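You operate a simulated robot arm through the tools that you are given. There is no shell and no other tool.

The job below is to be done with a simulated robot arm. You get a single attempt, and the scene is never put back.

JOB
Lay the firm carton across the slot and strap it.
Fine: Set the pull by its label: SOFT takes 40, FIRM 120, HARD 160. Carry the strap clip over the carton into the brass slot, let go, press start, then put the clip back in the grey rest. One tight, sound strap; leave the other carton be. The machine stays on, at rest. Keep hands and goods off strap, slot and clip while it draws. Crush, scorch, knock over or drop nothing. Set down upright: what you pick out.

The check looks at the end state, three seconds after you hand in, the way a careful person would. Anything else that was tipped, shoved, dropped, spilled or broken makes it a failure.

ROBOT AND FRAMES
A 6-joint arm with a two-finger gripper, fixed in place. Base frame: the origin is on the floor under the middle of its stand, x ahead of it, y to its left, z up; the work surface is at about z = 700. Units: mm, degrees, N and s.
It reaches about 1572 mm from its shoulder. Its first joint turns from -166.0 to 166.0 degrees. Payload 2.45 kg.
Tool frame: the origin (TCP) lies between the finger pads and is the grasp point; the fingertips stand 20 mm ahead of it; z points along the fingers, y is the line along which they close. The gripper opens to 140 mm; its body begins 168 mm behind the TCP.
Orientation is that of the tool frame in the base frame, as a unit quaternion [x, y, z, w]. With the fingers straight down and closing along the base's y, the tool's x points along the base's -x, its y along +y and its z along -z.

CONTROLS
- The arm moves only by the tool apply_moves. Its argument "plan" is a list of rows, each a list of 7 numbers: the shift along the tool's x, y, z in mm, then the turn, a rotation vector about the tool's x, y, z in degrees, then the finger opening in mm, from 0 to 140. In form: [[tx, ty, tz, rx, ry, rz, jaw], ...]. A call has 1 to 20 rows; each row is the pose to reach, as a shift and turn from the pose commanded when the call began, along the tool's axes at that moment. Rows are played at 5 a second. More than 50 mm and 8.6 degrees between two rows, or a gripper value outside its range, and nothing of the call is played. A pose out of reach is approached as far as the arm can. The call stops where the force on the tool passes 40 N (or 10 N more than at its start, if that is more) or the arm is blocked; 0.2 s more then pass. Each finger travels about 45 mm/s and halts on what it meets, pressing with about 32 N; the grip force reading is that of the motor and also rises with nothing between the fingers. The clock runs only during rows and for 0.2 s after the last one: add rows that repeat a pose to give the fingers time. The reply holds the time, the measured pose of the TCP, the force on the tool along the base axes, the opening and the grip force, in the units named above and with some noise, with the torque about the TCP (base axes, N m) and any sound that the robot's microphone picked up.
- Cameras (640 x 400 px; columns grow to the right, rows downward): "scene" is fixed at [214.7, -642.8, 1426.2]; the picture's right is [0.50, -0.86, 0.00], its down [-0.69, -0.40, -0.61] and it looks along [0.52, 0.31, -0.80] (base axes); focal length 214 px, centre (320, 200). "wrist" rides on the gripper at [78, 11, -209] in the tool frame; the picture's right is [-0.14, 0.99, 0.00], its down [-0.92, -0.13, -0.37] and it looks along [-0.37, -0.05, 0.93] (tool axes); focal length 280 px, centre (320, 200). There is no depth. A picture from a camera that has moved, and an enlarged one, comes with that camera's place and axes in the base frame and with its lens. The place of the scene camera against the robot may be out by one fixed shift of up to 12 mm in any direction.
- get_image(camera): a new picture of that camera. It takes no simulated time.
- inspect(camera, box): a new picture of the part [left, top, right, bottom] of that camera's present view, enlarged. It takes no simulated time.
- close_job(): hands the job in; it is judged then, once.

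Places have to be worked out from the pictures, the camera data and where the tool is seen. Open the gripper and draw the arm clear of the work before you hand the job in, unless the task says otherwise.

The tools are called after "Emit:" as name(argument=value, ...) on one line, values as JSON. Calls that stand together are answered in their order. apply_moves: Moves the arm, as the interface text tells. Its arguments: {"type":"object","properties":{"plan":{"type":"array"}},"required":["plan"]} The other tools are called the same way: get_image (camera) takes a picture; inspect (camera, box) takes an enlarged picture of a part of a camera's view; close_job () hands the job in.

At the start:

```text
time_s: 0.0
position: [801.3, 140.0, 1071.6]
tool_rot: [0.0, 1.0, 0.0, 0.001]
ft_force: [-0.2, 0.2, 0.3]
moment: [-0.01, -0.01, 0.0]
width: 139.9
gripper_force: 0.0
```

scene: 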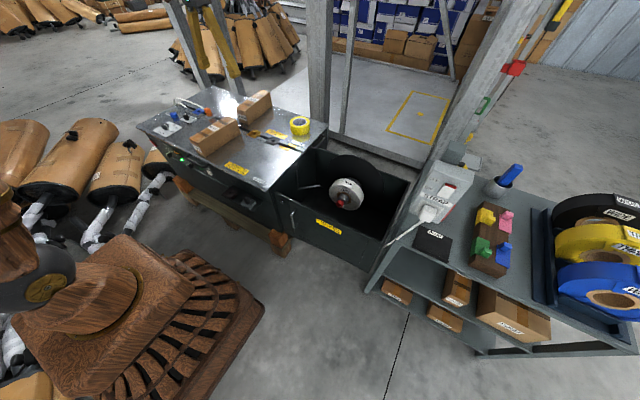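
wrist: 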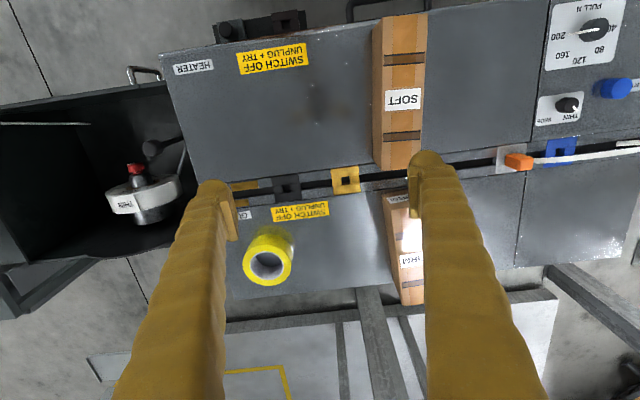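

I'll look first at the machine's top, in enlarged views from both cameras, before planning anything.

Emit:
inspect(camera="scene", box=[130, 70, 340, 200])

Emit:
inspect(camera="wrist", box=[480, 0, 640, 100])

Emit:
inspect(camera="wrist", box=[200, 100, 440, 250])

Emit:
inspect(camera="wrist", box=[360, 140, 640, 315])

```text
3.05 times, centred on (235, 135) of scene
camera zoom: at [214.7, -642.8, 1426.2], right [0.5, -0.86, 0.0], down [-0.69, -0.4, -0.61], along [0.52, 0.31, -0.8], focal length 654 px, centre (579, 398)
```

zoom: 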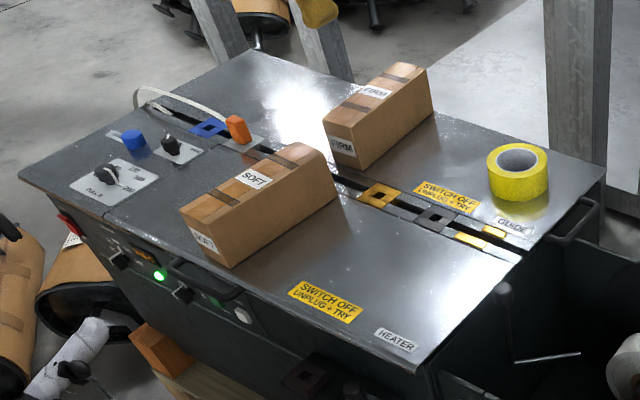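

```text
4.00 times, centred on (560, 50) of wrist
camera zoom: at [722.7, 150.4, 1282.2], right [0.14, 0.99, 0.0], down [0.92, -0.13, 0.37], along [0.37, -0.05, -0.93], focal length 1122 px, centre (-640, 800)
```

zoom: 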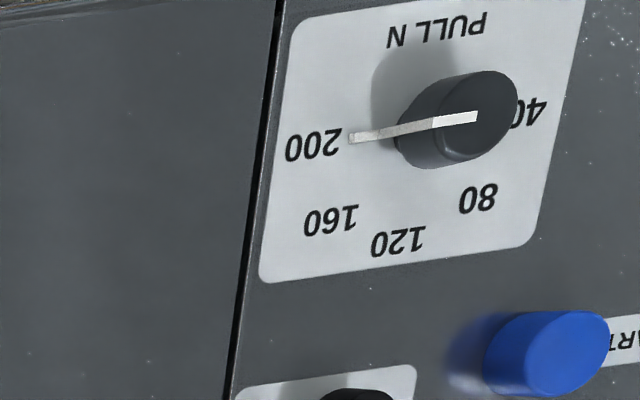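

```text
2.67 times, centred on (320, 175) of wrist
camera zoom: at [722.7, 150.4, 1282.2], right [0.14, 0.99, 0.0], down [0.92, -0.13, 0.37], along [0.37, -0.05, -0.93], focal length 748 px, centre (320, 267)
```

zoom: 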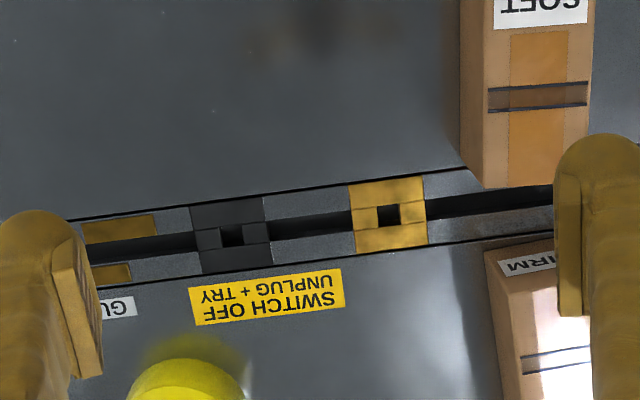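

```text
2.29 times, centred on (500, 228) of wrist
camera zoom: at [722.7, 150.4, 1282.2], right [0.14, 0.99, 0.0], down [0.92, -0.13, 0.37], along [0.37, -0.05, -0.93], focal length 641 px, centre (-91, 137)
```

zoom: 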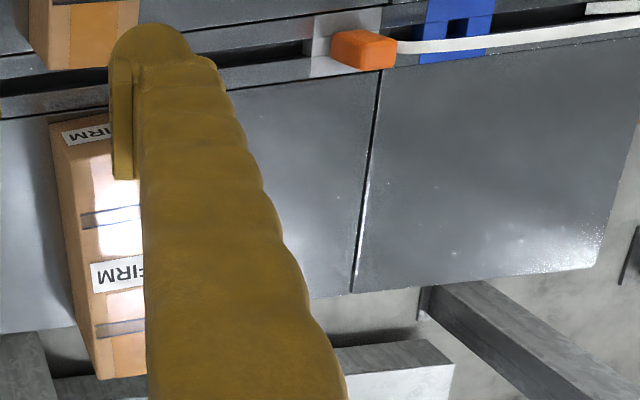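

The brass slot appears near (917, 178), the orange clip near (919, 536), and the pull dial near (696, 631) pointing at 200. I'll zoom in on the dials, the front panel, the carton labels and the reel to read their settings.

Emit:
inspect(camera="scene", box=[135, 85, 215, 135])

Emit:
inspect(camera="scene", box=[140, 125, 260, 200])

Emit:
inspect(camera="scene", box=[180, 80, 280, 160])

Emit:
inspect(camera="wrist", box=[510, 70, 640, 190])

Emit:
inspect(camera="wrist", box=[80, 120, 220, 240])

Emit:
inspect(camera="wrist", box=[200, 0, 440, 120])

Emit:
inspect(camera="scene", box=[370, 150, 640, 350])

```text
8.00 times, centred on (175, 110) of scene
camera zoom: at [214.7, -642.8, 1426.2], right [0.5, -0.86, 0.0], down [-0.69, -0.4, -0.61], along [0.52, 0.31, -0.8], focal length 1716 px, centre (1480, 920)
```

zoom: 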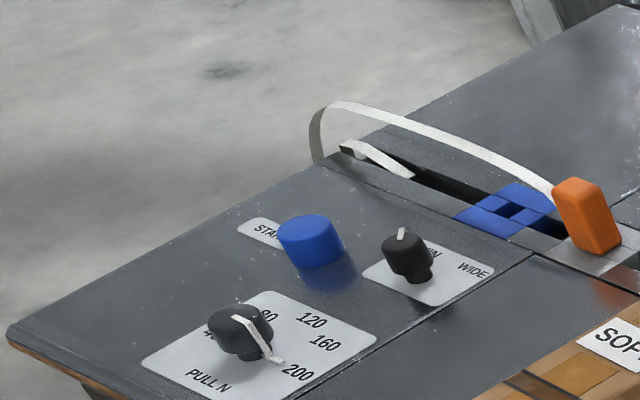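

```text
5.33 times, centred on (200, 162) of scene
camera zoom: at [214.7, -642.8, 1426.2], right [0.5, -0.86, 0.0], down [-0.69, -0.4, -0.61], along [0.52, 0.31, -0.8], focal length 1144 px, centre (960, 400)
```

zoom: 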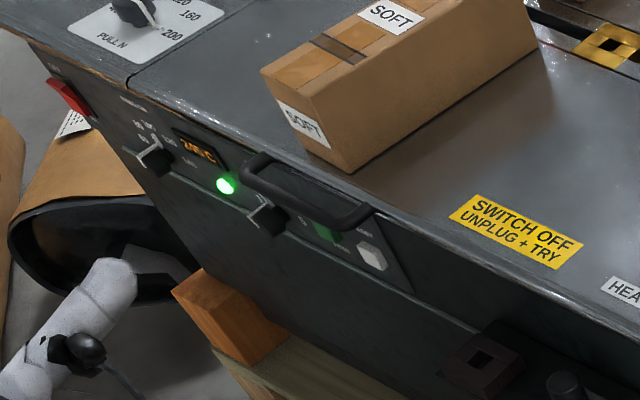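

```text
5.00 times, centred on (230, 120) of scene
camera zoom: at [214.7, -642.8, 1426.2], right [0.5, -0.86, 0.0], down [-0.69, -0.4, -0.61], along [0.52, 0.31, -0.8], focal length 1072 px, centre (770, 600)
```

zoom: 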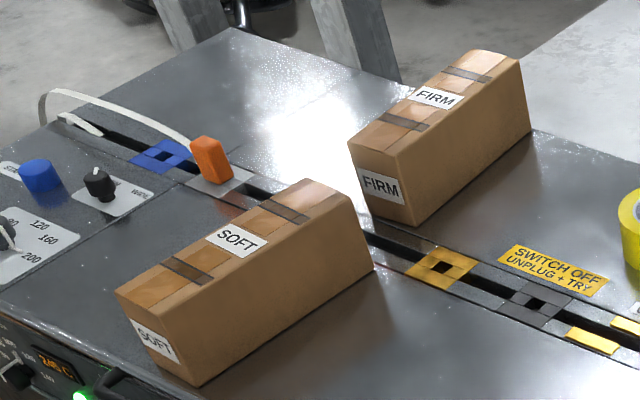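

```text
3.33 times, centred on (575, 130) of wrist
camera zoom: at [722.7, 150.4, 1282.2], right [0.14, 0.99, 0.0], down [0.92, -0.13, 0.37], along [0.37, -0.05, -0.93], focal length 935 px, centre (-530, 433)
```

zoom: 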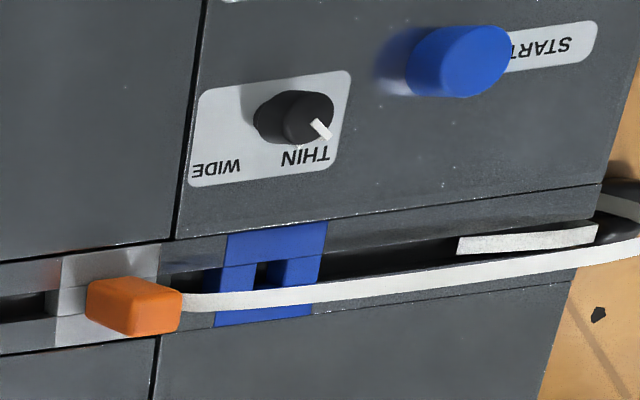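

```text
3.33 times, centred on (150, 180) of wrist
camera zoom: at [722.7, 150.4, 1282.2], right [0.14, 0.99, 0.0], down [0.92, -0.13, 0.37], along [0.37, -0.05, -0.93], focal length 935 px, centre (887, 267)
```

zoom: 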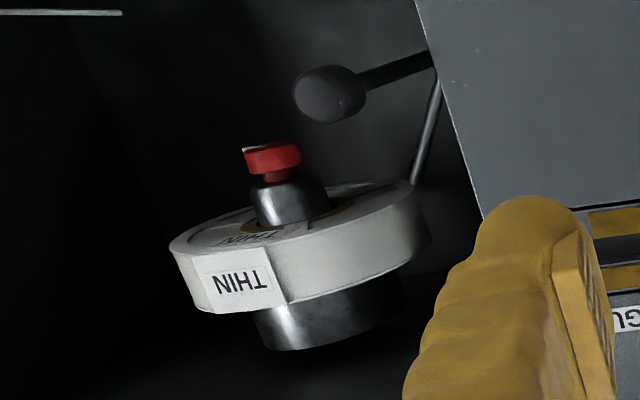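

```text
2.67 times, centred on (320, 60) of wrist
camera zoom: at [722.7, 150.4, 1282.2], right [0.14, 0.99, 0.0], down [0.92, -0.13, 0.37], along [0.37, -0.05, -0.93], focal length 748 px, centre (320, 573)
```

zoom: 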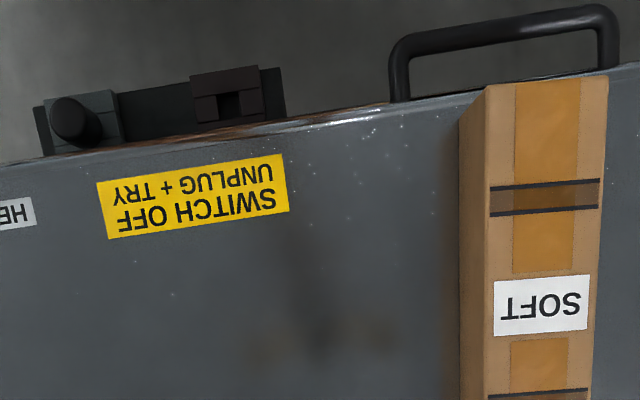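

```text
2.00 times, centred on (505, 250) of scene
camera zoom: at [214.7, -642.8, 1426.2], right [0.5, -0.86, 0.0], down [-0.69, -0.4, -0.61], along [0.52, 0.31, -0.8], focal length 429 px, centre (-50, 100)
```

zoom: 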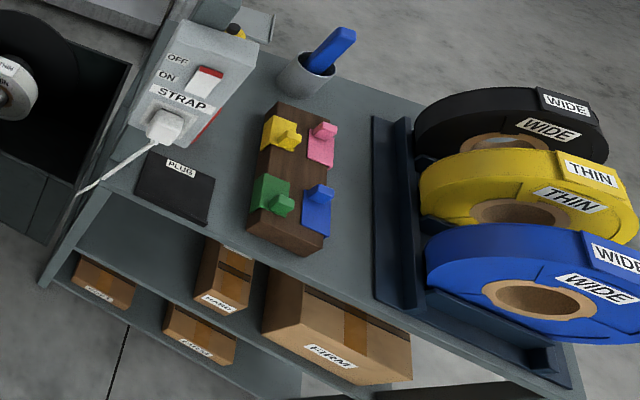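

The FIRM and SOFT cartons on the table are both readable. The width dial and the reel both say THIN, and the pull dial points to 200, so it has to go to 120. I'll move the arm up and to the left (+y), well above everything, to get a clear view of the firm carton, the clip and the dials.

Emit:
apply_moves(plan=[[3.5, 40, -13, 0, 0, 0, 140], [7, 80, -26, 0, 0, 0, 140], [10.5, 120, -39, 0, 0, 0, 140], [14, 160, -52, 0, 0, 0, 140], [17.5, 200, -65, 0, 0, 0, 140], [21, 240, -78, 0, 0, 0, 140], [21, 240, -78, 0, 0, 0, 140]])

Emit:
get_image(camera="wrist")

Emit:
get_image(camera="scene")

```text
time_s: 1.6
position: [781.8, 380.6, 1149.6]
tool_rot: [0.0, 1.0, 0.0, 0.001]
ft_force: [0.3, 0.1, 0.0]
moment: [0.05, 0.01, -0.05]
width: 139.9
gripper_force: 0.0
```

```text
taken
camera wrist: at [702.9, 391.6, 1360.5], right [0.14, 0.99, 0.0], down [0.92, -0.13, 0.37], along [0.37, -0.05, -0.93], focal length 280 px, centre (320, 200)
```

wrist: 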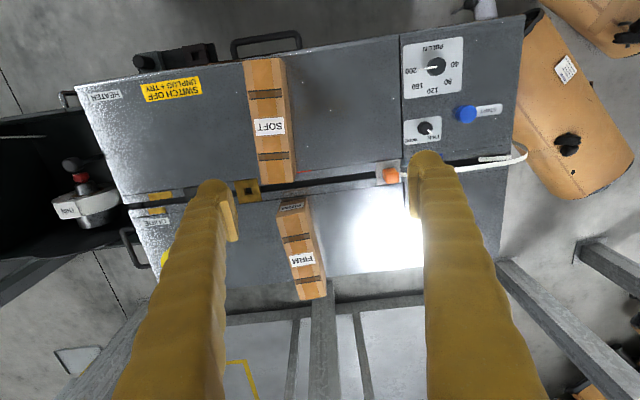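

```text
taken
```

scene: 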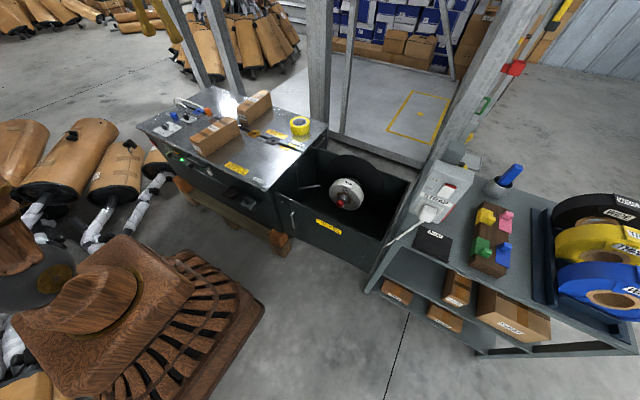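

From here both cartons, the clip and both dials are in view. I'll enlarge each region to measure it.

Emit:
inspect(camera="wrist", box=[220, 160, 340, 320])

Emit:
inspect(camera="wrist", box=[230, 40, 330, 200])

Emit:
inspect(camera="wrist", box=[370, 30, 530, 190])

Emit:
inspect(camera="wrist", box=[200, 260, 460, 400])

```text
2.50 times, centred on (280, 240) of wrist
camera zoom: at [702.9, 391.6, 1360.5], right [0.14, 0.99, 0.0], down [0.92, -0.13, 0.37], along [0.37, -0.05, -0.93], focal length 701 px, centre (420, 100)
```

zoom: 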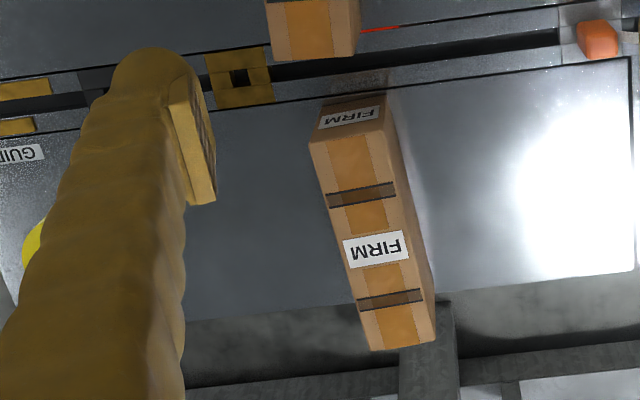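

```text
2.50 times, centred on (280, 120) of wrist
camera zoom: at [702.9, 391.6, 1360.5], right [0.14, 0.99, 0.0], down [0.92, -0.13, 0.37], along [0.37, -0.05, -0.93], focal length 701 px, centre (420, 400)
```

zoom: 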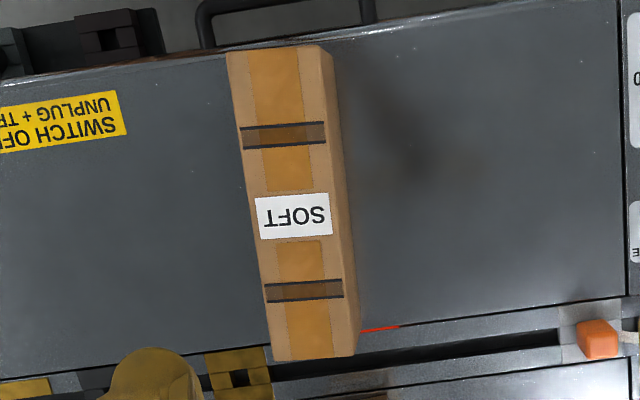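

```text
2.50 times, centred on (450, 110) of wrist
camera zoom: at [702.9, 391.6, 1360.5], right [0.14, 0.99, 0.0], down [0.92, -0.13, 0.37], along [0.37, -0.05, -0.93], focal length 701 px, centre (-5, 425)
```

zoom: 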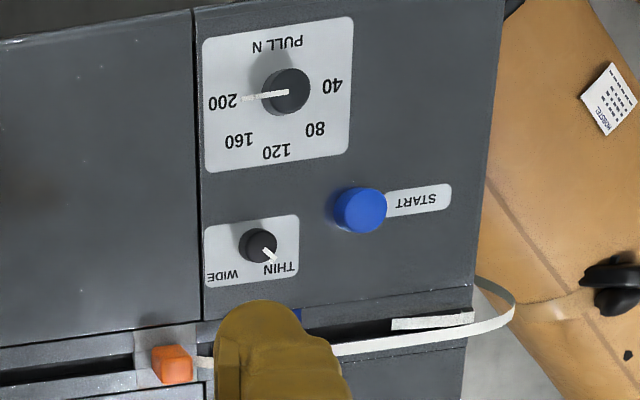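

```text
2.46 times, centred on (330, 330) of wrist
camera zoom: at [702.9, 391.6, 1360.5], right [0.14, 0.99, 0.0], down [0.92, -0.13, 0.37], along [0.37, -0.05, -0.93], focal length 690 px, centre (295, -120)
```

zoom: 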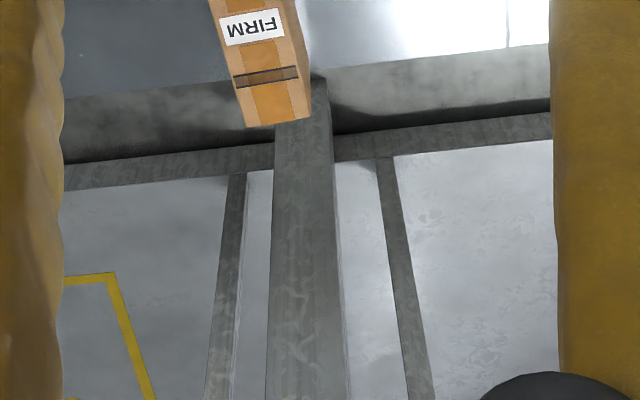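

I'll zoom tighter on the firm carton, on the red mark near the slot, and on the clip and the brass slot.

Emit:
inspect(camera="wrist", box=[268, 190, 338, 310])

Emit:
inspect(camera="wrist", box=[225, 150, 325, 220])

Emit:
inspect(camera="wrist", box=[360, 150, 420, 190])

Emit:
inspect(camera="wrist", box=[400, 35, 510, 105])

```text
3.33 times, centred on (303, 250) of wrist
camera zoom: at [702.9, 391.6, 1360.5], right [0.14, 0.99, 0.0], down [0.92, -0.13, 0.37], along [0.37, -0.05, -0.93], focal length 935 px, centre (377, 33)
```

zoom: 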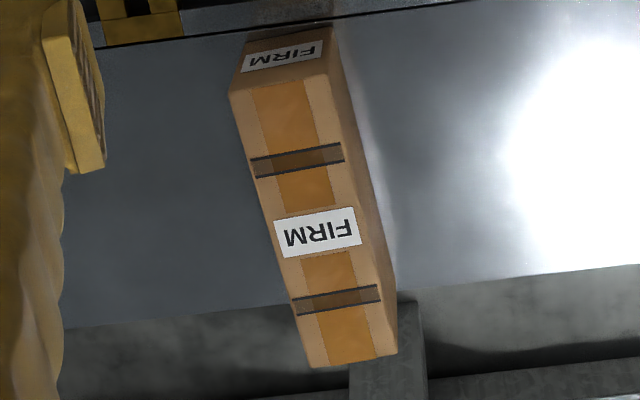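

```text
5.71 times, centred on (275, 185) of wrist
camera zoom: at [702.9, 391.6, 1360.5], right [0.14, 0.99, 0.0], down [0.92, -0.13, 0.37], along [0.37, -0.05, -0.93], focal length 1602 px, centre (577, 286)
```

zoom: 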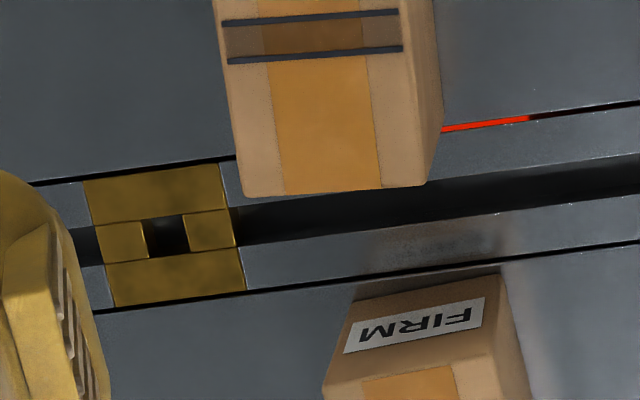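

```text
10.00 times, centred on (390, 170) of wrist
camera zoom: at [702.9, 391.6, 1360.5], right [0.14, 0.99, 0.0], down [0.92, -0.13, 0.37], along [0.37, -0.05, -0.93], focal length 2804 px, centre (-380, 500)
```

zoom: 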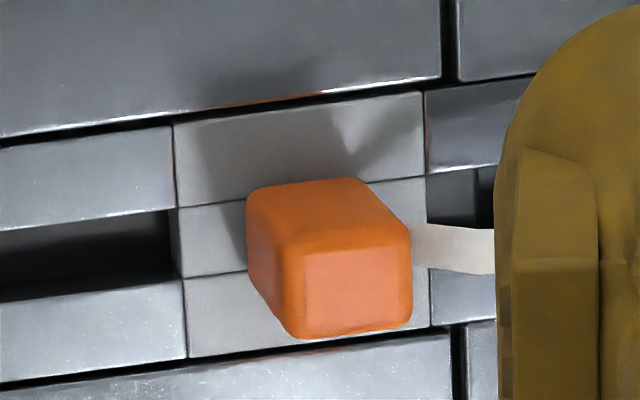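

```text
5.71 times, centred on (455, 70) of wrist
camera zoom: at [702.9, 391.6, 1360.5], right [0.14, 0.99, 0.0], down [0.92, -0.13, 0.37], along [0.37, -0.05, -0.93], focal length 1602 px, centre (-451, 943)
```

zoom: 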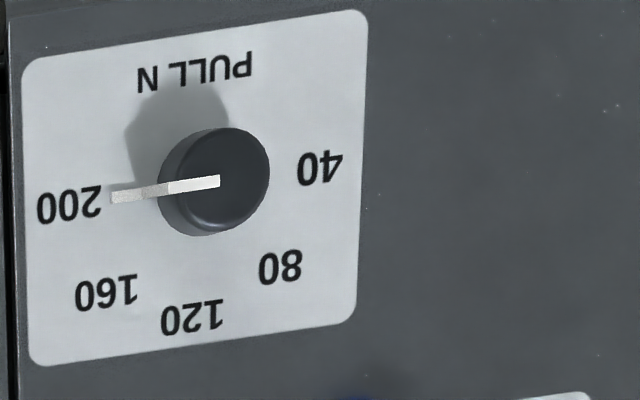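

My estimates:

| Item | Position / size | Heading |
|---|---|---|
| Pull knob | centre about (698, 633), top z about 732, diameter about 31 mm | pointing at −y (200); 120 lies toward +x |
| Clip | about (919, 531), top about 748 | – |
| Brass hole | about (918, 180) | – |
| Firm carton | about 230×66×108 mm, centred near (1067, 295) | – |

I'll start with the dial: move above it while turning the tool 90° so the fingers straddle the pointer.

Emit:
apply_moves(plan=[[7, 21.1, 26.6, 0, 0, 7.5, 140], [14, 42.1, 53.3, 0, 0, 15, 140], [21, 63.2, 79.9, 0, 0, 22.5, 140], [27.9, 84.3, 106.5, 0, 0, 30, 140], [34.9, 105.3, 133.2, 0, 0, 37.5, 140], [41.9, 126.4, 159.8, 0, 0, 45, 130], [48.9, 147.5, 186.4, 0, 0, 52.5, 120], [55.9, 168.5, 213.1, 0, 0, 60, 110], [62.9, 189.6, 239.7, 0, 0, 67.5, 100], [69.8, 210.7, 266.3, 0, 0, 75, 90], [76.8, 231.7, 293, 0, 0, 82.5, 80], [83.8, 252.8, 319.6, 0, 0, 90, 70], [83.8, 252.8, 319.6, 0, 0, 90, 70], [83.8, 252.8, 319.6, 0, 0, 90, 70]])

Emit:
get_image(camera="wrist")

Emit:
inspect(camera="scene", box=[110, 50, 270, 150])

```text
time_s: 4.6
position: [698.7, 631.6, 831.5]
tool_rot: [0.708, 0.707, 0.0, -0.001]
ft_force: [-0.6, 0.4, 0.3]
moment: [0.0, 0.04, 0.01]
width: 70.0
gripper_force: 0.1
```

```text
taken
camera wrist: at [709.1, 709.7, 1042.1], right [0.99, -0.14, 0.0], down [-0.13, -0.92, 0.37], along [-0.05, -0.37, -0.93], focal length 280 px, centre (320, 200)
```

wrist: 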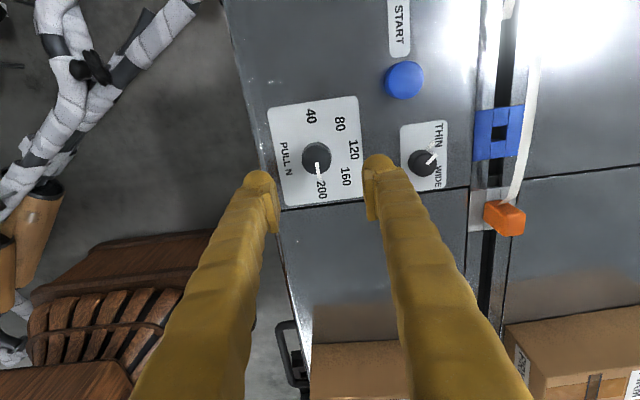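

```text
4.00 times, centred on (190, 100) of scene
camera zoom: at [214.7, -642.8, 1426.2], right [0.5, -0.86, 0.0], down [-0.69, -0.4, -0.61], along [0.52, 0.31, -0.8], focal length 858 px, centre (840, 600)
```

zoom: 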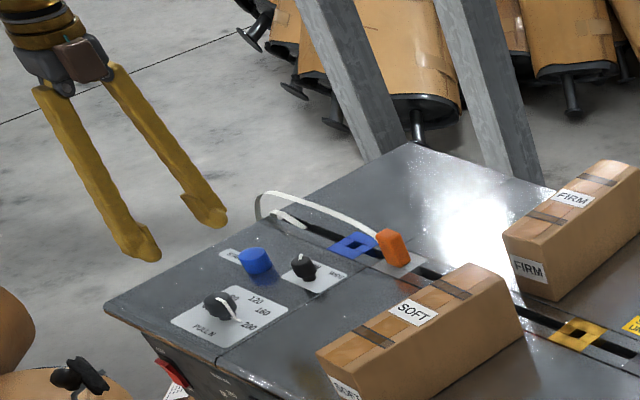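

The tool is now above the knob with the fingers along x. I'll zoom to check that the fingers are centred on it.

Emit:
inspect(camera="wrist", box=[250, 85, 390, 225])

Emit:
inspect(camera="wrist", box=[440, 80, 560, 260])

```text
2.86 times, centred on (320, 155) of wrist
camera zoom: at [709.1, 709.7, 1042.1], right [0.99, -0.14, 0.0], down [-0.13, -0.92, 0.37], along [-0.05, -0.37, -0.93], focal length 801 px, centre (320, 329)
```

zoom: 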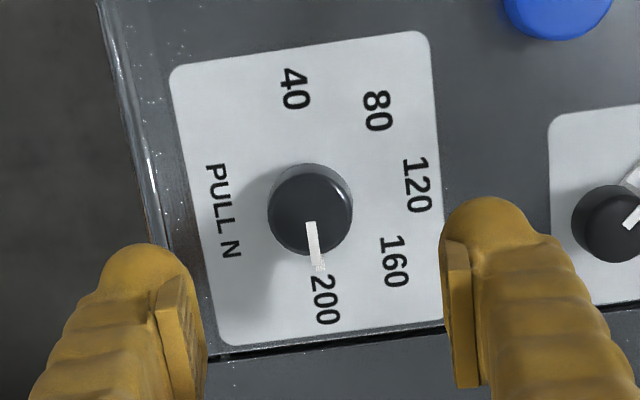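

```text
2.22 times, centred on (500, 170) of wrist
camera zoom: at [709.1, 709.7, 1042.1], right [0.99, -0.14, 0.0], down [-0.13, -0.92, 0.37], along [-0.05, -0.37, -0.93], focal length 623 px, centre (-80, 267)
```

zoom: 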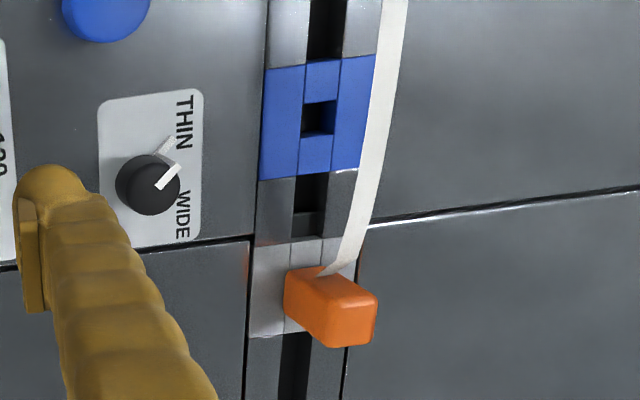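

The knob sits about 3 mm toward −x and 2.5 mm toward +y of the tool axis. I'll correct for that and descend partway, with the fingertips still above the knob top, then check again.

Emit:
apply_moves(plan=[[1.2, -1.5, 25, 0, 0, 0, 66], [2.5, -3, 50, 0, 0, 0, 62], [2.5, -3, 60, 0, 0, 0, 60], [2.5, -3, 60, 0, 0, 0, 60]])

Emit:
inspect(camera="wrist", box=[220, 60, 420, 260])

```text
time_s: 5.6
position: [693.2, 634.9, 768.8]
tool_rot: [0.707, 0.707, 0.001, 0.001]
ft_force: [0.9, 0.1, -0.2]
moment: [-0.04, 0.0, 0.01]
width: 60.1
gripper_force: 0.1
```

```text
2.00 times, centred on (320, 160) of wrist
camera zoom: at [704.3, 713.3, 980.1], right [0.99, -0.14, 0.0], down [-0.13, -0.92, 0.37], along [-0.05, -0.36, -0.93], focal length 561 px, centre (320, 280)
```

zoom: 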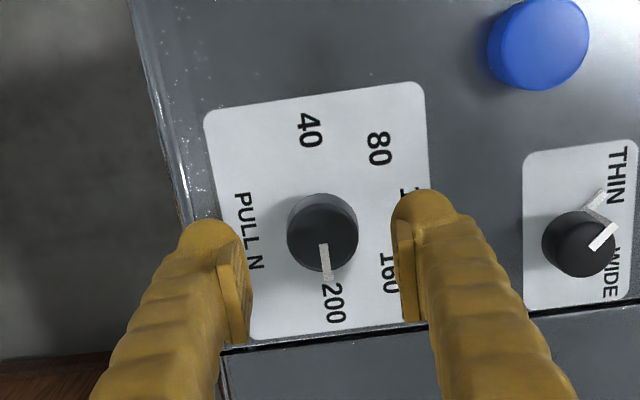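

The fingers are centred on the knob to within about 1 mm. I'll descend 40 mm, so the tips sit about 9 mm above the plate, and close on the knob.

Emit:
apply_moves(plan=[[0, 0.5, 20, 0, 0, 0, 60], [0, 0.5, 40, 0, 0, 0, 56], [0, 0.5, 40, 0, 0, 0, 45], [0, 0.5, 40, 0, 0, 0, 35], [0, 0.5, 40, 0, 0, 0, 26], [0, 0.5, 40, 0, 0, 0, 26], [0, 0.5, 40, 0, 0, 0, 26]])

Emit:
get_image(camera="wrist")

Emit:
inspect(camera="scene", box=[130, 60, 230, 140])

```text
time_s: 7.2
position: [695.0, 635.8, 729.7]
tool_rot: [0.707, 0.707, 0.001, -0.001]
ft_force: [-1.2, 1.3, -3.9]
moment: [-0.02, 0.03, 0.03]
width: 35.0
gripper_force: 45.5
```

```text
taken
camera wrist: at [705.6, 712.8, 939.7], right [0.99, -0.14, 0.0], down [-0.13, -0.92, 0.37], along [-0.05, -0.37, -0.93], focal length 280 px, centre (320, 200)
```

wrist: 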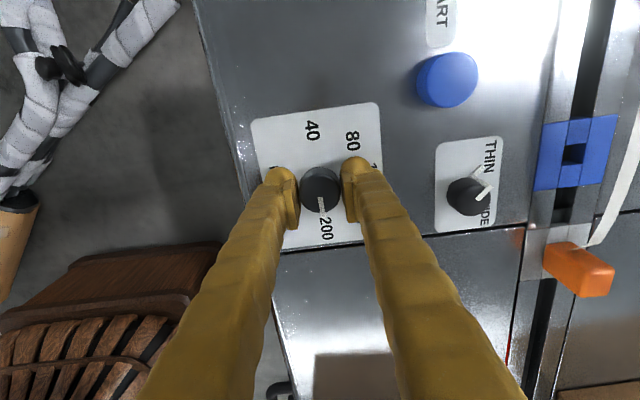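

```text
5.00 times, centred on (180, 100) of scene
camera zoom: at [214.7, -642.8, 1426.2], right [0.5, -0.86, 0.0], down [-0.69, -0.4, -0.61], along [0.52, 0.31, -0.8], focal length 1072 px, centre (1020, 700)
```

zoom: 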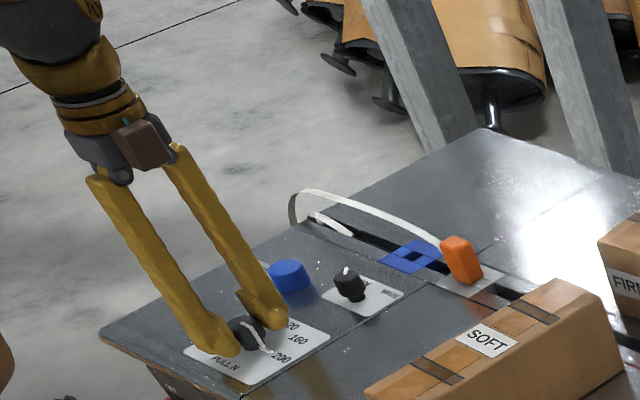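

The fingers hold the knob at its 35 mm width with small side forces. I'll turn it +90° in the base frame (−90° about the tool z axis), from 200 to 120.

Emit:
apply_moves(plan=[[0, 0, 0, 0, 0, -6, 26], [0, 0, 0, 0, 0, -12, 26], [0, 0, 0, 0, 0, -18, 26], [0, 0, 0, 0, 0, -24, 26], [0, 0, 0, 0, 0, -30, 26], [0, 0, 0, 0, 0, -36, 26], [0, 0, 0, 0, 0, -42, 26], [0, 0, 0, 0, 0, -48, 26], [0, 0, 0, 0, 0, -54, 26], [0, 0, 0, 0, 0, -60, 26], [0, 0, 0, 0, 0, -66, 26], [0, 0, 0, 0, 0, -72, 26], [0, 0, 0, 0, 0, -78, 26], [0, 0, 0, 0, 0, -84, 26], [0, 0, 0, 0, 0, -90, 26], [0, 0, 0, 0, 0, -90, 26]])

Emit:
get_image(camera="wrist")

Emit:
inspect(camera="scene", box=[130, 60, 230, 140])

```text
time_s: 8.5
position: [694.8, 634.3, 729.3]
tool_rot: [0.498, 0.867, 0.001, 0.0]
ft_force: [2.5, 5.5, -5.9]
moment: [0.04, -0.04, 0.0]
width: 34.9
gripper_force: 45.3
stopped in row 6: the force on the tool passed its limit at 41 N (the readings are from after the stop); the commanded pose is now the measured one
```

```text
taken
camera wrist: at [664.8, 707.6, 939.8], right [0.92, 0.38, 0.0], down [0.35, -0.86, 0.37], along [0.14, -0.34, -0.93], focal length 280 px, centre (320, 200)
```

wrist: 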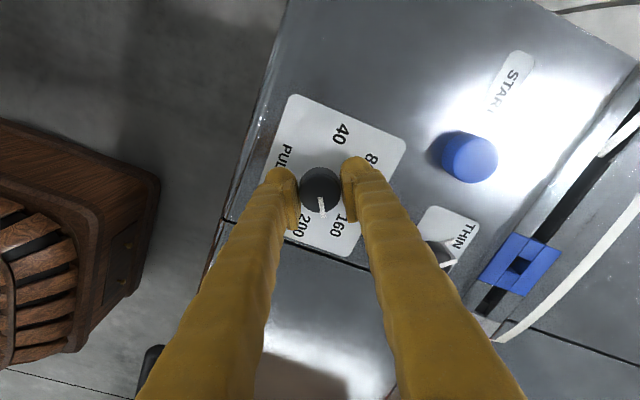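

```text
5.00 times, centred on (180, 100) of scene
camera zoom: at [214.7, -642.8, 1426.2], right [0.5, -0.86, 0.0], down [-0.69, -0.4, -0.61], along [0.52, 0.31, -0.8], focal length 1072 px, centre (1020, 700)
```

zoom: 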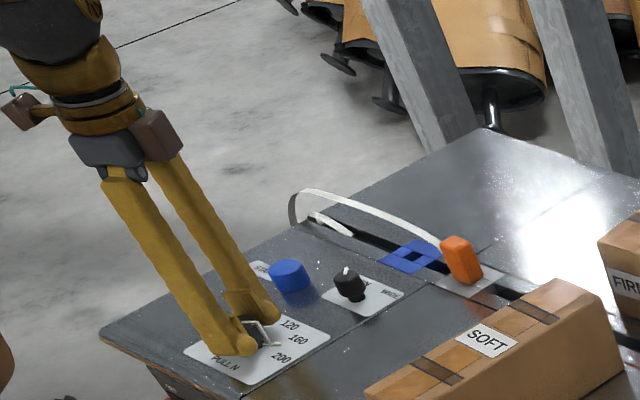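

The rotation stopped at about 30° on a 41 N force, probably because the tool axis is a little off the knob axis. I'll zoom in to measure the offset before going on.

Emit:
inspect(camera="wrist", box=[260, 130, 400, 270])

```text
2.86 times, centred on (330, 200) of wrist
camera zoom: at [664.8, 707.6, 939.8], right [0.92, 0.38, 0.0], down [0.35, -0.86, 0.37], along [0.14, -0.34, -0.93], focal length 801 px, centre (291, 200)
```

zoom: 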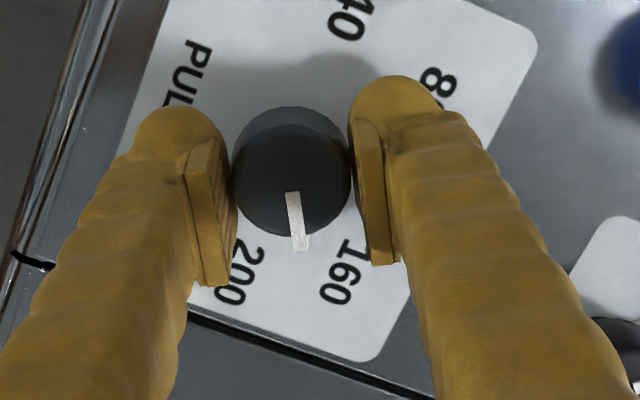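

The knob turned 30° with the fingers, its pointer now between 200 and 160, and the stop relaxed the force. I'll continue in smaller steps and watch the side force so I can correct the centring.

Emit:
apply_moves(plan=[[0, 0, 0, 0, 0, -4, 26], [0, 0, 0, 0, 0, -8, 26], [0, 0, 0, 0, 0, -12, 26], [0, 0, 0, 0, 0, -12, 26]])

```text
time_s: 9.5
position: [695.1, 636.1, 729.8]
tool_rot: [0.404, 0.915, 0.001, 0.0]
ft_force: [14.3, 16.3, -18.8]
moment: [0.08, -0.14, 0.0]
width: 34.6
gripper_force: 45.0
```

Side force is building, roughly (14, 16, −19) N after 42° in total. I'll open the fingers to release the stress, then look again and re-centre before gripping.

Emit:
apply_moves(plan=[[0, 0, 0, 0, 0, -12, 40], [0, 0, 0, 0, 0, -12, 50], [0, 0, 0, 0, 0, -12, 56], [0, 0, 0, 0, 0, -12, 56]])

Emit:
inspect(camera="wrist", box=[220, 100, 420, 300])

```text
refused: row 1 steps farther than a row can; nothing moved
```

```text
2.00 times, centred on (320, 200) of wrist
camera zoom: at [650.3, 699.7, 939.8], right [0.82, 0.57, 0.0], down [0.53, -0.77, 0.37], along [0.21, -0.3, -0.93], focal length 561 px, centre (320, 200)
```

zoom: 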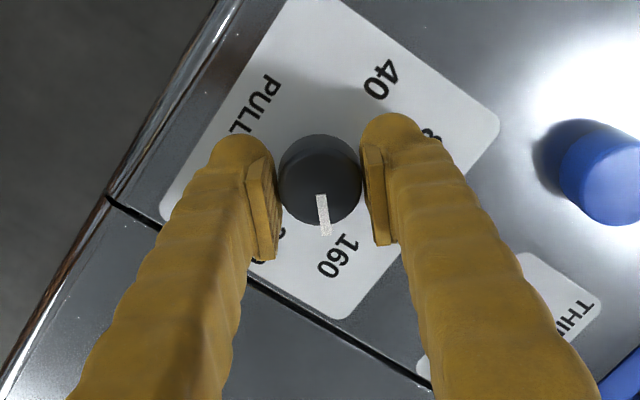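

That call was refused because I repeated the rotation offset; offsets are counted from the current pose. I'll open the fingers in place with zero shift.

Emit:
apply_moves(plan=[[0, 0, 0, 0, 0, 0, 45], [0, 0, 0, 0, 0, 0, 56], [0, 0, 0, 0, 0, 0, 56], [0, 0, 0, 0, 0, 0, 56]])

Emit:
inspect(camera="wrist", box=[220, 100, 420, 300])

```text
time_s: 10.5
position: [694.6, 633.0, 729.1]
tool_rot: [0.404, 0.915, 0.001, -0.001]
ft_force: [-0.7, 0.8, -0.1]
moment: [0.02, -0.02, -0.02]
width: 56.1
gripper_force: 0.2
```

```text
2.00 times, centred on (320, 200) of wrist
camera zoom: at [650.1, 699.3, 940.3], right [0.82, 0.57, 0.0], down [0.53, -0.77, 0.37], along [0.21, -0.3, -0.93], focal length 561 px, centre (320, 200)
```

zoom: 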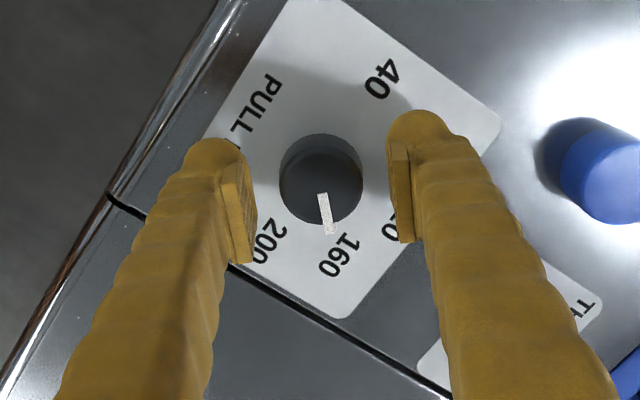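

The pointer has settled right at 160, and the knob centre is about (1.2, 0.6) mm from the tool axis. I'll shift by that, re-grip and turn 15° more.

Emit:
apply_moves(plan=[[1, 0.5, 0, 0, 0, 0, 56], [1, 0.5, 0, 0, 0, 0, 45], [1, 0.5, 0, 0, 0, 0, 34], [1, 0.5, 0, 0, 0, 0, 28], [1, 0.5, 0, 0, 0, 0, 28], [1, 0.5, 0, 0, 0, -4, 28], [1, 0.5, 0, 0, 0, -8, 28], [1, 0.5, 0, 0, 0, -12, 28], [1, 0.5, 0, 0, 0, -15, 28], [1, 0.5, 0, 0, 0, -15, 28]])

Emit:
inspect(camera="wrist", box=[220, 100, 420, 300])

```text
time_s: 12.7
position: [694.8, 635.1, 730.7]
tool_rot: [0.28, 0.96, 0.0, 0.001]
ft_force: [-6.2, 0.1, 13.7]
moment: [-0.06, 0.09, 0.0]
width: 34.7
gripper_force: 45.2
```

```text
2.00 times, centred on (320, 200) of wrist
camera zoom: at [634.2, 686.8, 940.4], right [0.65, 0.76, 0.0], down [0.71, -0.6, 0.37], along [0.28, -0.24, -0.93], focal length 561 px, centre (320, 200)
```

zoom: 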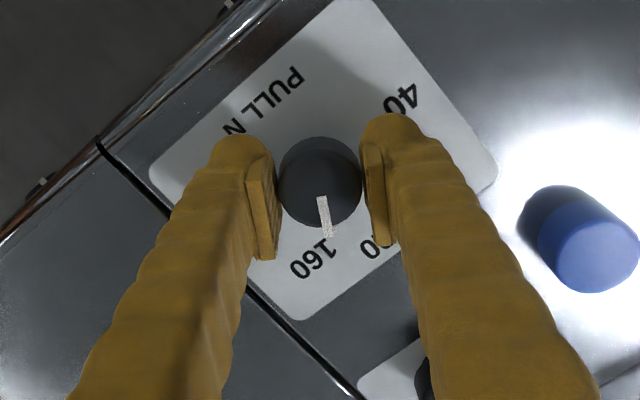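

The turn is going well, about 58–60° in total with low force. I'll turn the remaining 30° gently.

Emit:
apply_moves(plan=[[0, 0, 0, 0, 0, -4, 28], [0, 0, 0, 0, 0, -8, 28], [0, 0, 0, 0, 0, -12, 28], [0, 0, 0, 0, 0, -16, 28], [0, 0, 0, 0, 0, -16, 28]])

```text
time_s: 13.9
position: [693.8, 634.9, 729.3]
tool_rot: [0.145, 0.989, 0.0, 0.001]
ft_force: [-15.7, -8.2, 28.7]
moment: [-0.22, 0.22, -0.02]
width: 34.3
gripper_force: 44.4
```

The force is building again, with z at +29 N. I'll release to relax it, check the pointer, then finish the last part.

Emit:
apply_moves(plan=[[0, 0, 0, 0, 0, 0, 45], [0, 0, 0, 0, 0, 0, 56], [0, 0, 0, 0, 0, 0, 56]])

Emit:
inspect(camera="wrist", box=[220, 100, 420, 300])

```text
time_s: 14.7
position: [694.7, 635.2, 728.2]
tool_rot: [0.145, 0.989, -0.001, 0.0]
ft_force: [-0.3, 0.0, -0.5]
moment: [0.0, 0.0, 0.0]
width: 55.9
gripper_force: 0.0
```

```text
2.00 times, centred on (320, 200) of wrist
camera zoom: at [622.8, 668.3, 939.5], right [0.42, 0.91, 0.0], down [0.84, -0.39, 0.37], along [0.34, -0.15, -0.93], focal length 561 px, centre (320, 200)
```

zoom: 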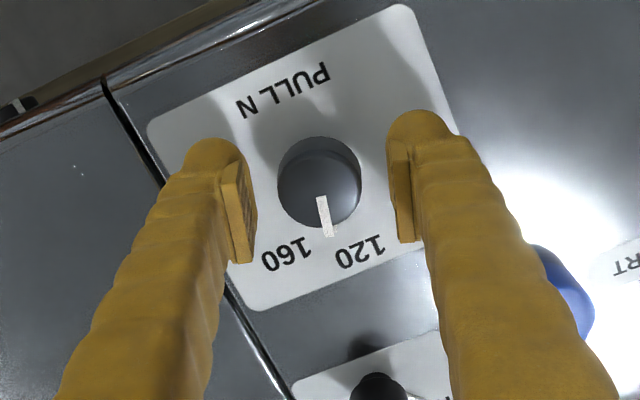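

The pointer is about 14° short of 120. I'll re-grip and turn the last 14°, then release and look.

Emit:
apply_moves(plan=[[0, 0, 0, 0, 0, 0, 45], [0, 0, 0, 0, 0, 0, 34], [0, 0, 0, 0, 0, 0, 28], [0, 0, 0, 0, 0, 0, 28], [0, 0, 0, 0, 0, -4, 28], [0, 0, 0, 0, 0, -8, 28], [0, 0, 0, 0, 0, -12, 28], [0, 0, 0, 0, 0, -14, 28], [0, 0, 0, 0, 0, -14, 28], [0, 0, 0, 0, 0, -14, 40], [0, 0, 0, 0, 0, -14, 56], [0, 0, 0, 0, 0, -14, 56]])

Emit:
inspect(camera="wrist", box=[220, 100, 420, 300])

```text
time_s: 17.3
position: [693.9, 634.9, 729.1]
tool_rot: [0.023, 1.0, 0.0, 0.0]
ft_force: [0.2, 0.6, 0.5]
moment: [-0.01, 0.01, -0.01]
width: 55.9
gripper_force: 0.0
```

```text
2.00 times, centred on (320, 200) of wrist
camera zoom: at [616.6, 650.0, 940.0], right [0.18, 0.98, 0.0], down [0.91, -0.17, 0.37], along [0.36, -0.07, -0.93], focal length 561 px, centre (320, 200)
```

zoom: 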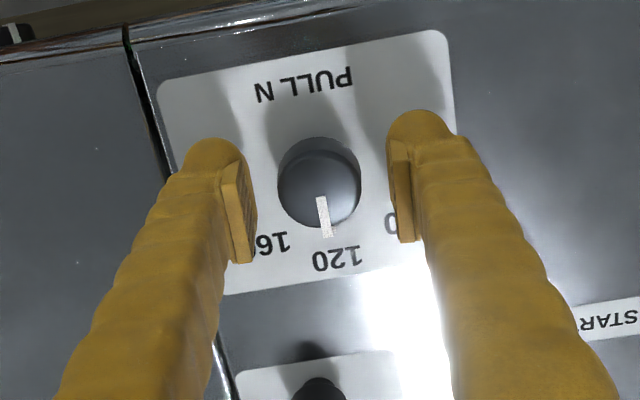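

The pointer appears to be at 120 now. I'll lift straight up clear of the knob and verify from above.

Emit:
apply_moves(plan=[[0, 0, -30, 0, 0, 0, 60], [0, 0, -70, 0, 0, 0, 70], [0, 0, -110, 0, 0, 0, 80], [0, 0, -150, 0, 0, 0, 100], [0, 0, -150, 0, 0, 0, 100]])

Emit:
inspect(camera="wrist", box=[240, 100, 420, 240])

Emit:
get_image(camera="wrist")

Emit:
inspect(camera="scene", box=[140, 90, 200, 130])

```text
time_s: 18.5
position: [694.1, 635.9, 880.0]
tool_rot: [0.022, 1.0, 0.0, 0.0]
ft_force: [0.4, 0.1, 0.3]
moment: [-0.07, -0.02, 0.0]
width: 99.8
gripper_force: 0.0
```

```text
2.86 times, centred on (330, 170) of wrist
camera zoom: at [615.6, 649.8, 1090.0], right [0.18, 0.98, 0.0], down [0.91, -0.17, 0.37], along [0.36, -0.07, -0.93], focal length 801 px, centre (291, 286)
```

zoom: 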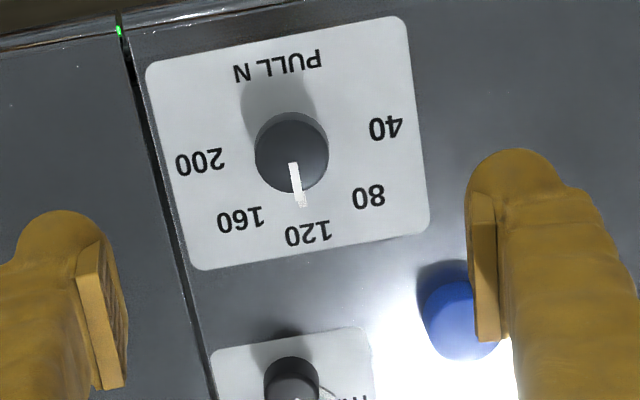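

```text
taken
camera wrist: at [615.6, 649.8, 1090.0], right [0.18, 0.98, 0.0], down [0.91, -0.17, 0.37], along [0.36, -0.07, -0.93], focal length 280 px, centre (320, 200)
```

wrist: 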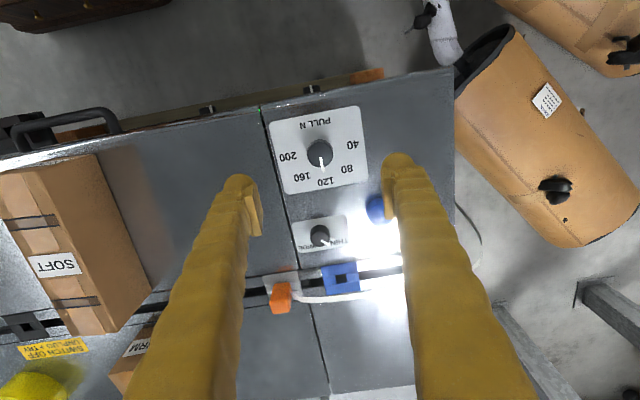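

```text
10.00 times, centred on (170, 110) of scene
camera zoom: at [214.7, -642.8, 1426.2], right [0.5, -0.86, 0.0], down [-0.69, -0.4, -0.61], along [0.52, 0.31, -0.8], focal length 2145 px, centre (1820, 1100)
```

zoom: 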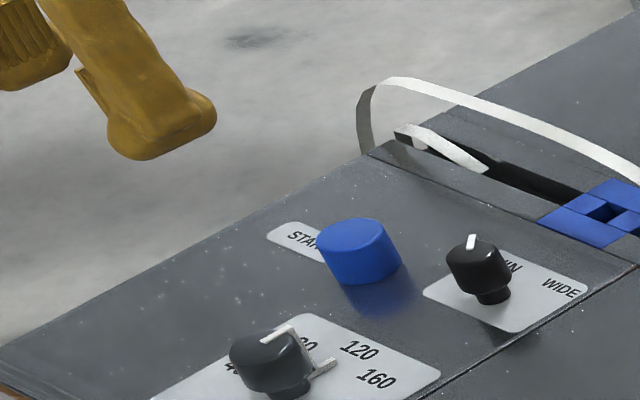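

The pull dial now points exactly at 120. Next I'll move at a safe height to a viewpoint over the firm carton to measure its position and yaw accurately.

Emit:
apply_moves(plan=[[-31.4, -29.1, -8, 0, 0, -0.3, 110], [-62.9, -58.3, -16, 0, 0, -0.6, 120], [-94.3, -87.4, -24, 0, 0, -0.9, 130], [-125.8, -116.6, -32, 0, 0, -1.2, 140], [-157.2, -145.7, -40, 0, 0, -1.5, 140], [-188.7, -174.9, -45, 0, 0, -1.8, 140], [-220.1, -204, -45, 0, 0, -2.1, 140], [-251.6, -233.2, -45, 0, 0, -2.4, 140], [-283, -262.3, -45, 0, 0, -2.58, 140], [-314.5, -291.5, -45, 0, 0, -2.58, 140], [-345.9, -320.6, -45, 0, 0, -2.58, 140], [-345.9, -320.6, -45, 0, 0, -2.58, 140]])

Emit:
get_image(camera="wrist")

Emit:
get_image(camera="scene")

```text
time_s: 21.1
position: [1022.7, 298.1, 925.4]
tool_rot: [0.001, 1.0, -0.001, 0.0]
ft_force: [-0.1, -0.7, 0.4]
moment: [0.02, 0.03, -0.02]
width: 140.0
gripper_force: 0.0
```

```text
taken
camera wrist: at [944.9, 310.5, 1135.6], right [0.14, 0.99, 0.0], down [0.92, -0.13, 0.37], along [0.37, -0.05, -0.93], focal length 280 px, centre (320, 200)
```

wrist: 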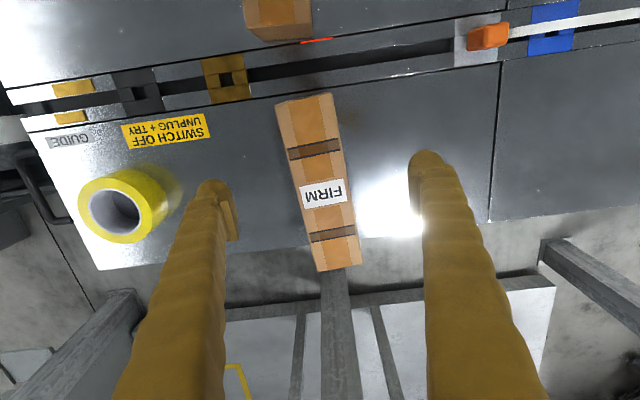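

```text
taken
```

scene: 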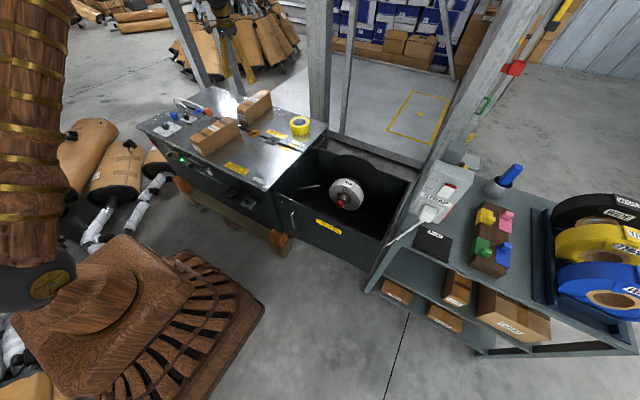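

Now an enlarged view of the firm carton's edges, the soft carton's near corner, and the clip area.

Emit:
inspect(camera="wrist", box=[250, 80, 390, 280])

Emit:
inspect(camera="wrist", box=[190, 0, 350, 100])

Emit:
inspect(camera="scene", box=[170, 0, 350, 130])

```text
2.00 times, centred on (320, 180) of wrist
camera zoom: at [944.9, 310.5, 1135.6], right [0.14, 0.99, 0.0], down [0.92, -0.13, 0.37], along [0.37, -0.05, -0.93], focal length 561 px, centre (320, 240)
```

zoom: 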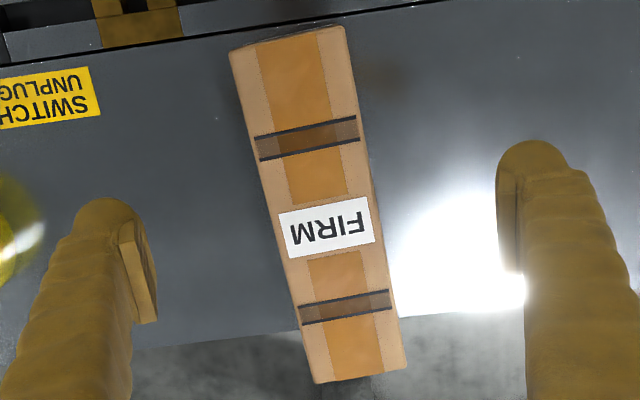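

```text
4.00 times, centred on (270, 50) of wrist
camera zoom: at [944.9, 310.5, 1135.6], right [0.14, 0.99, 0.0], down [0.92, -0.13, 0.37], along [0.37, -0.05, -0.93], focal length 1122 px, centre (520, 800)
```

zoom: 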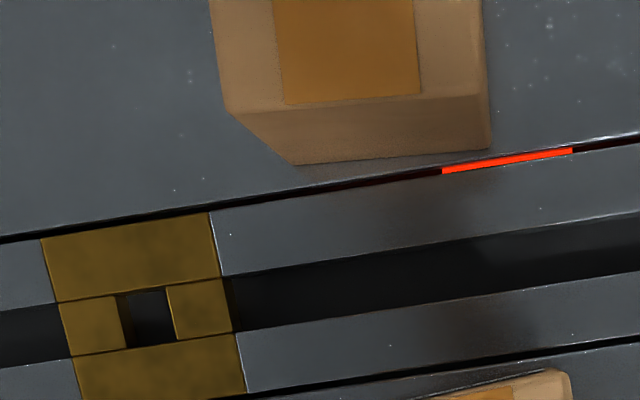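

```text
3.08 times, centred on (260, 65) of scene
camera zoom: at [214.7, -642.8, 1426.2], right [0.5, -0.86, 0.0], down [-0.69, -0.4, -0.61], along [0.52, 0.31, -0.8], focal length 660 px, centre (505, 615)
```

zoom: 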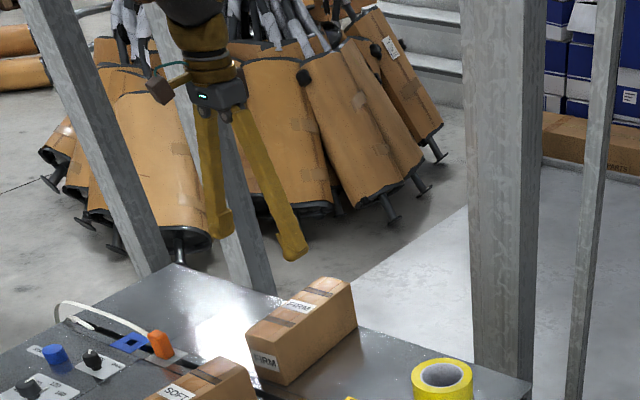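

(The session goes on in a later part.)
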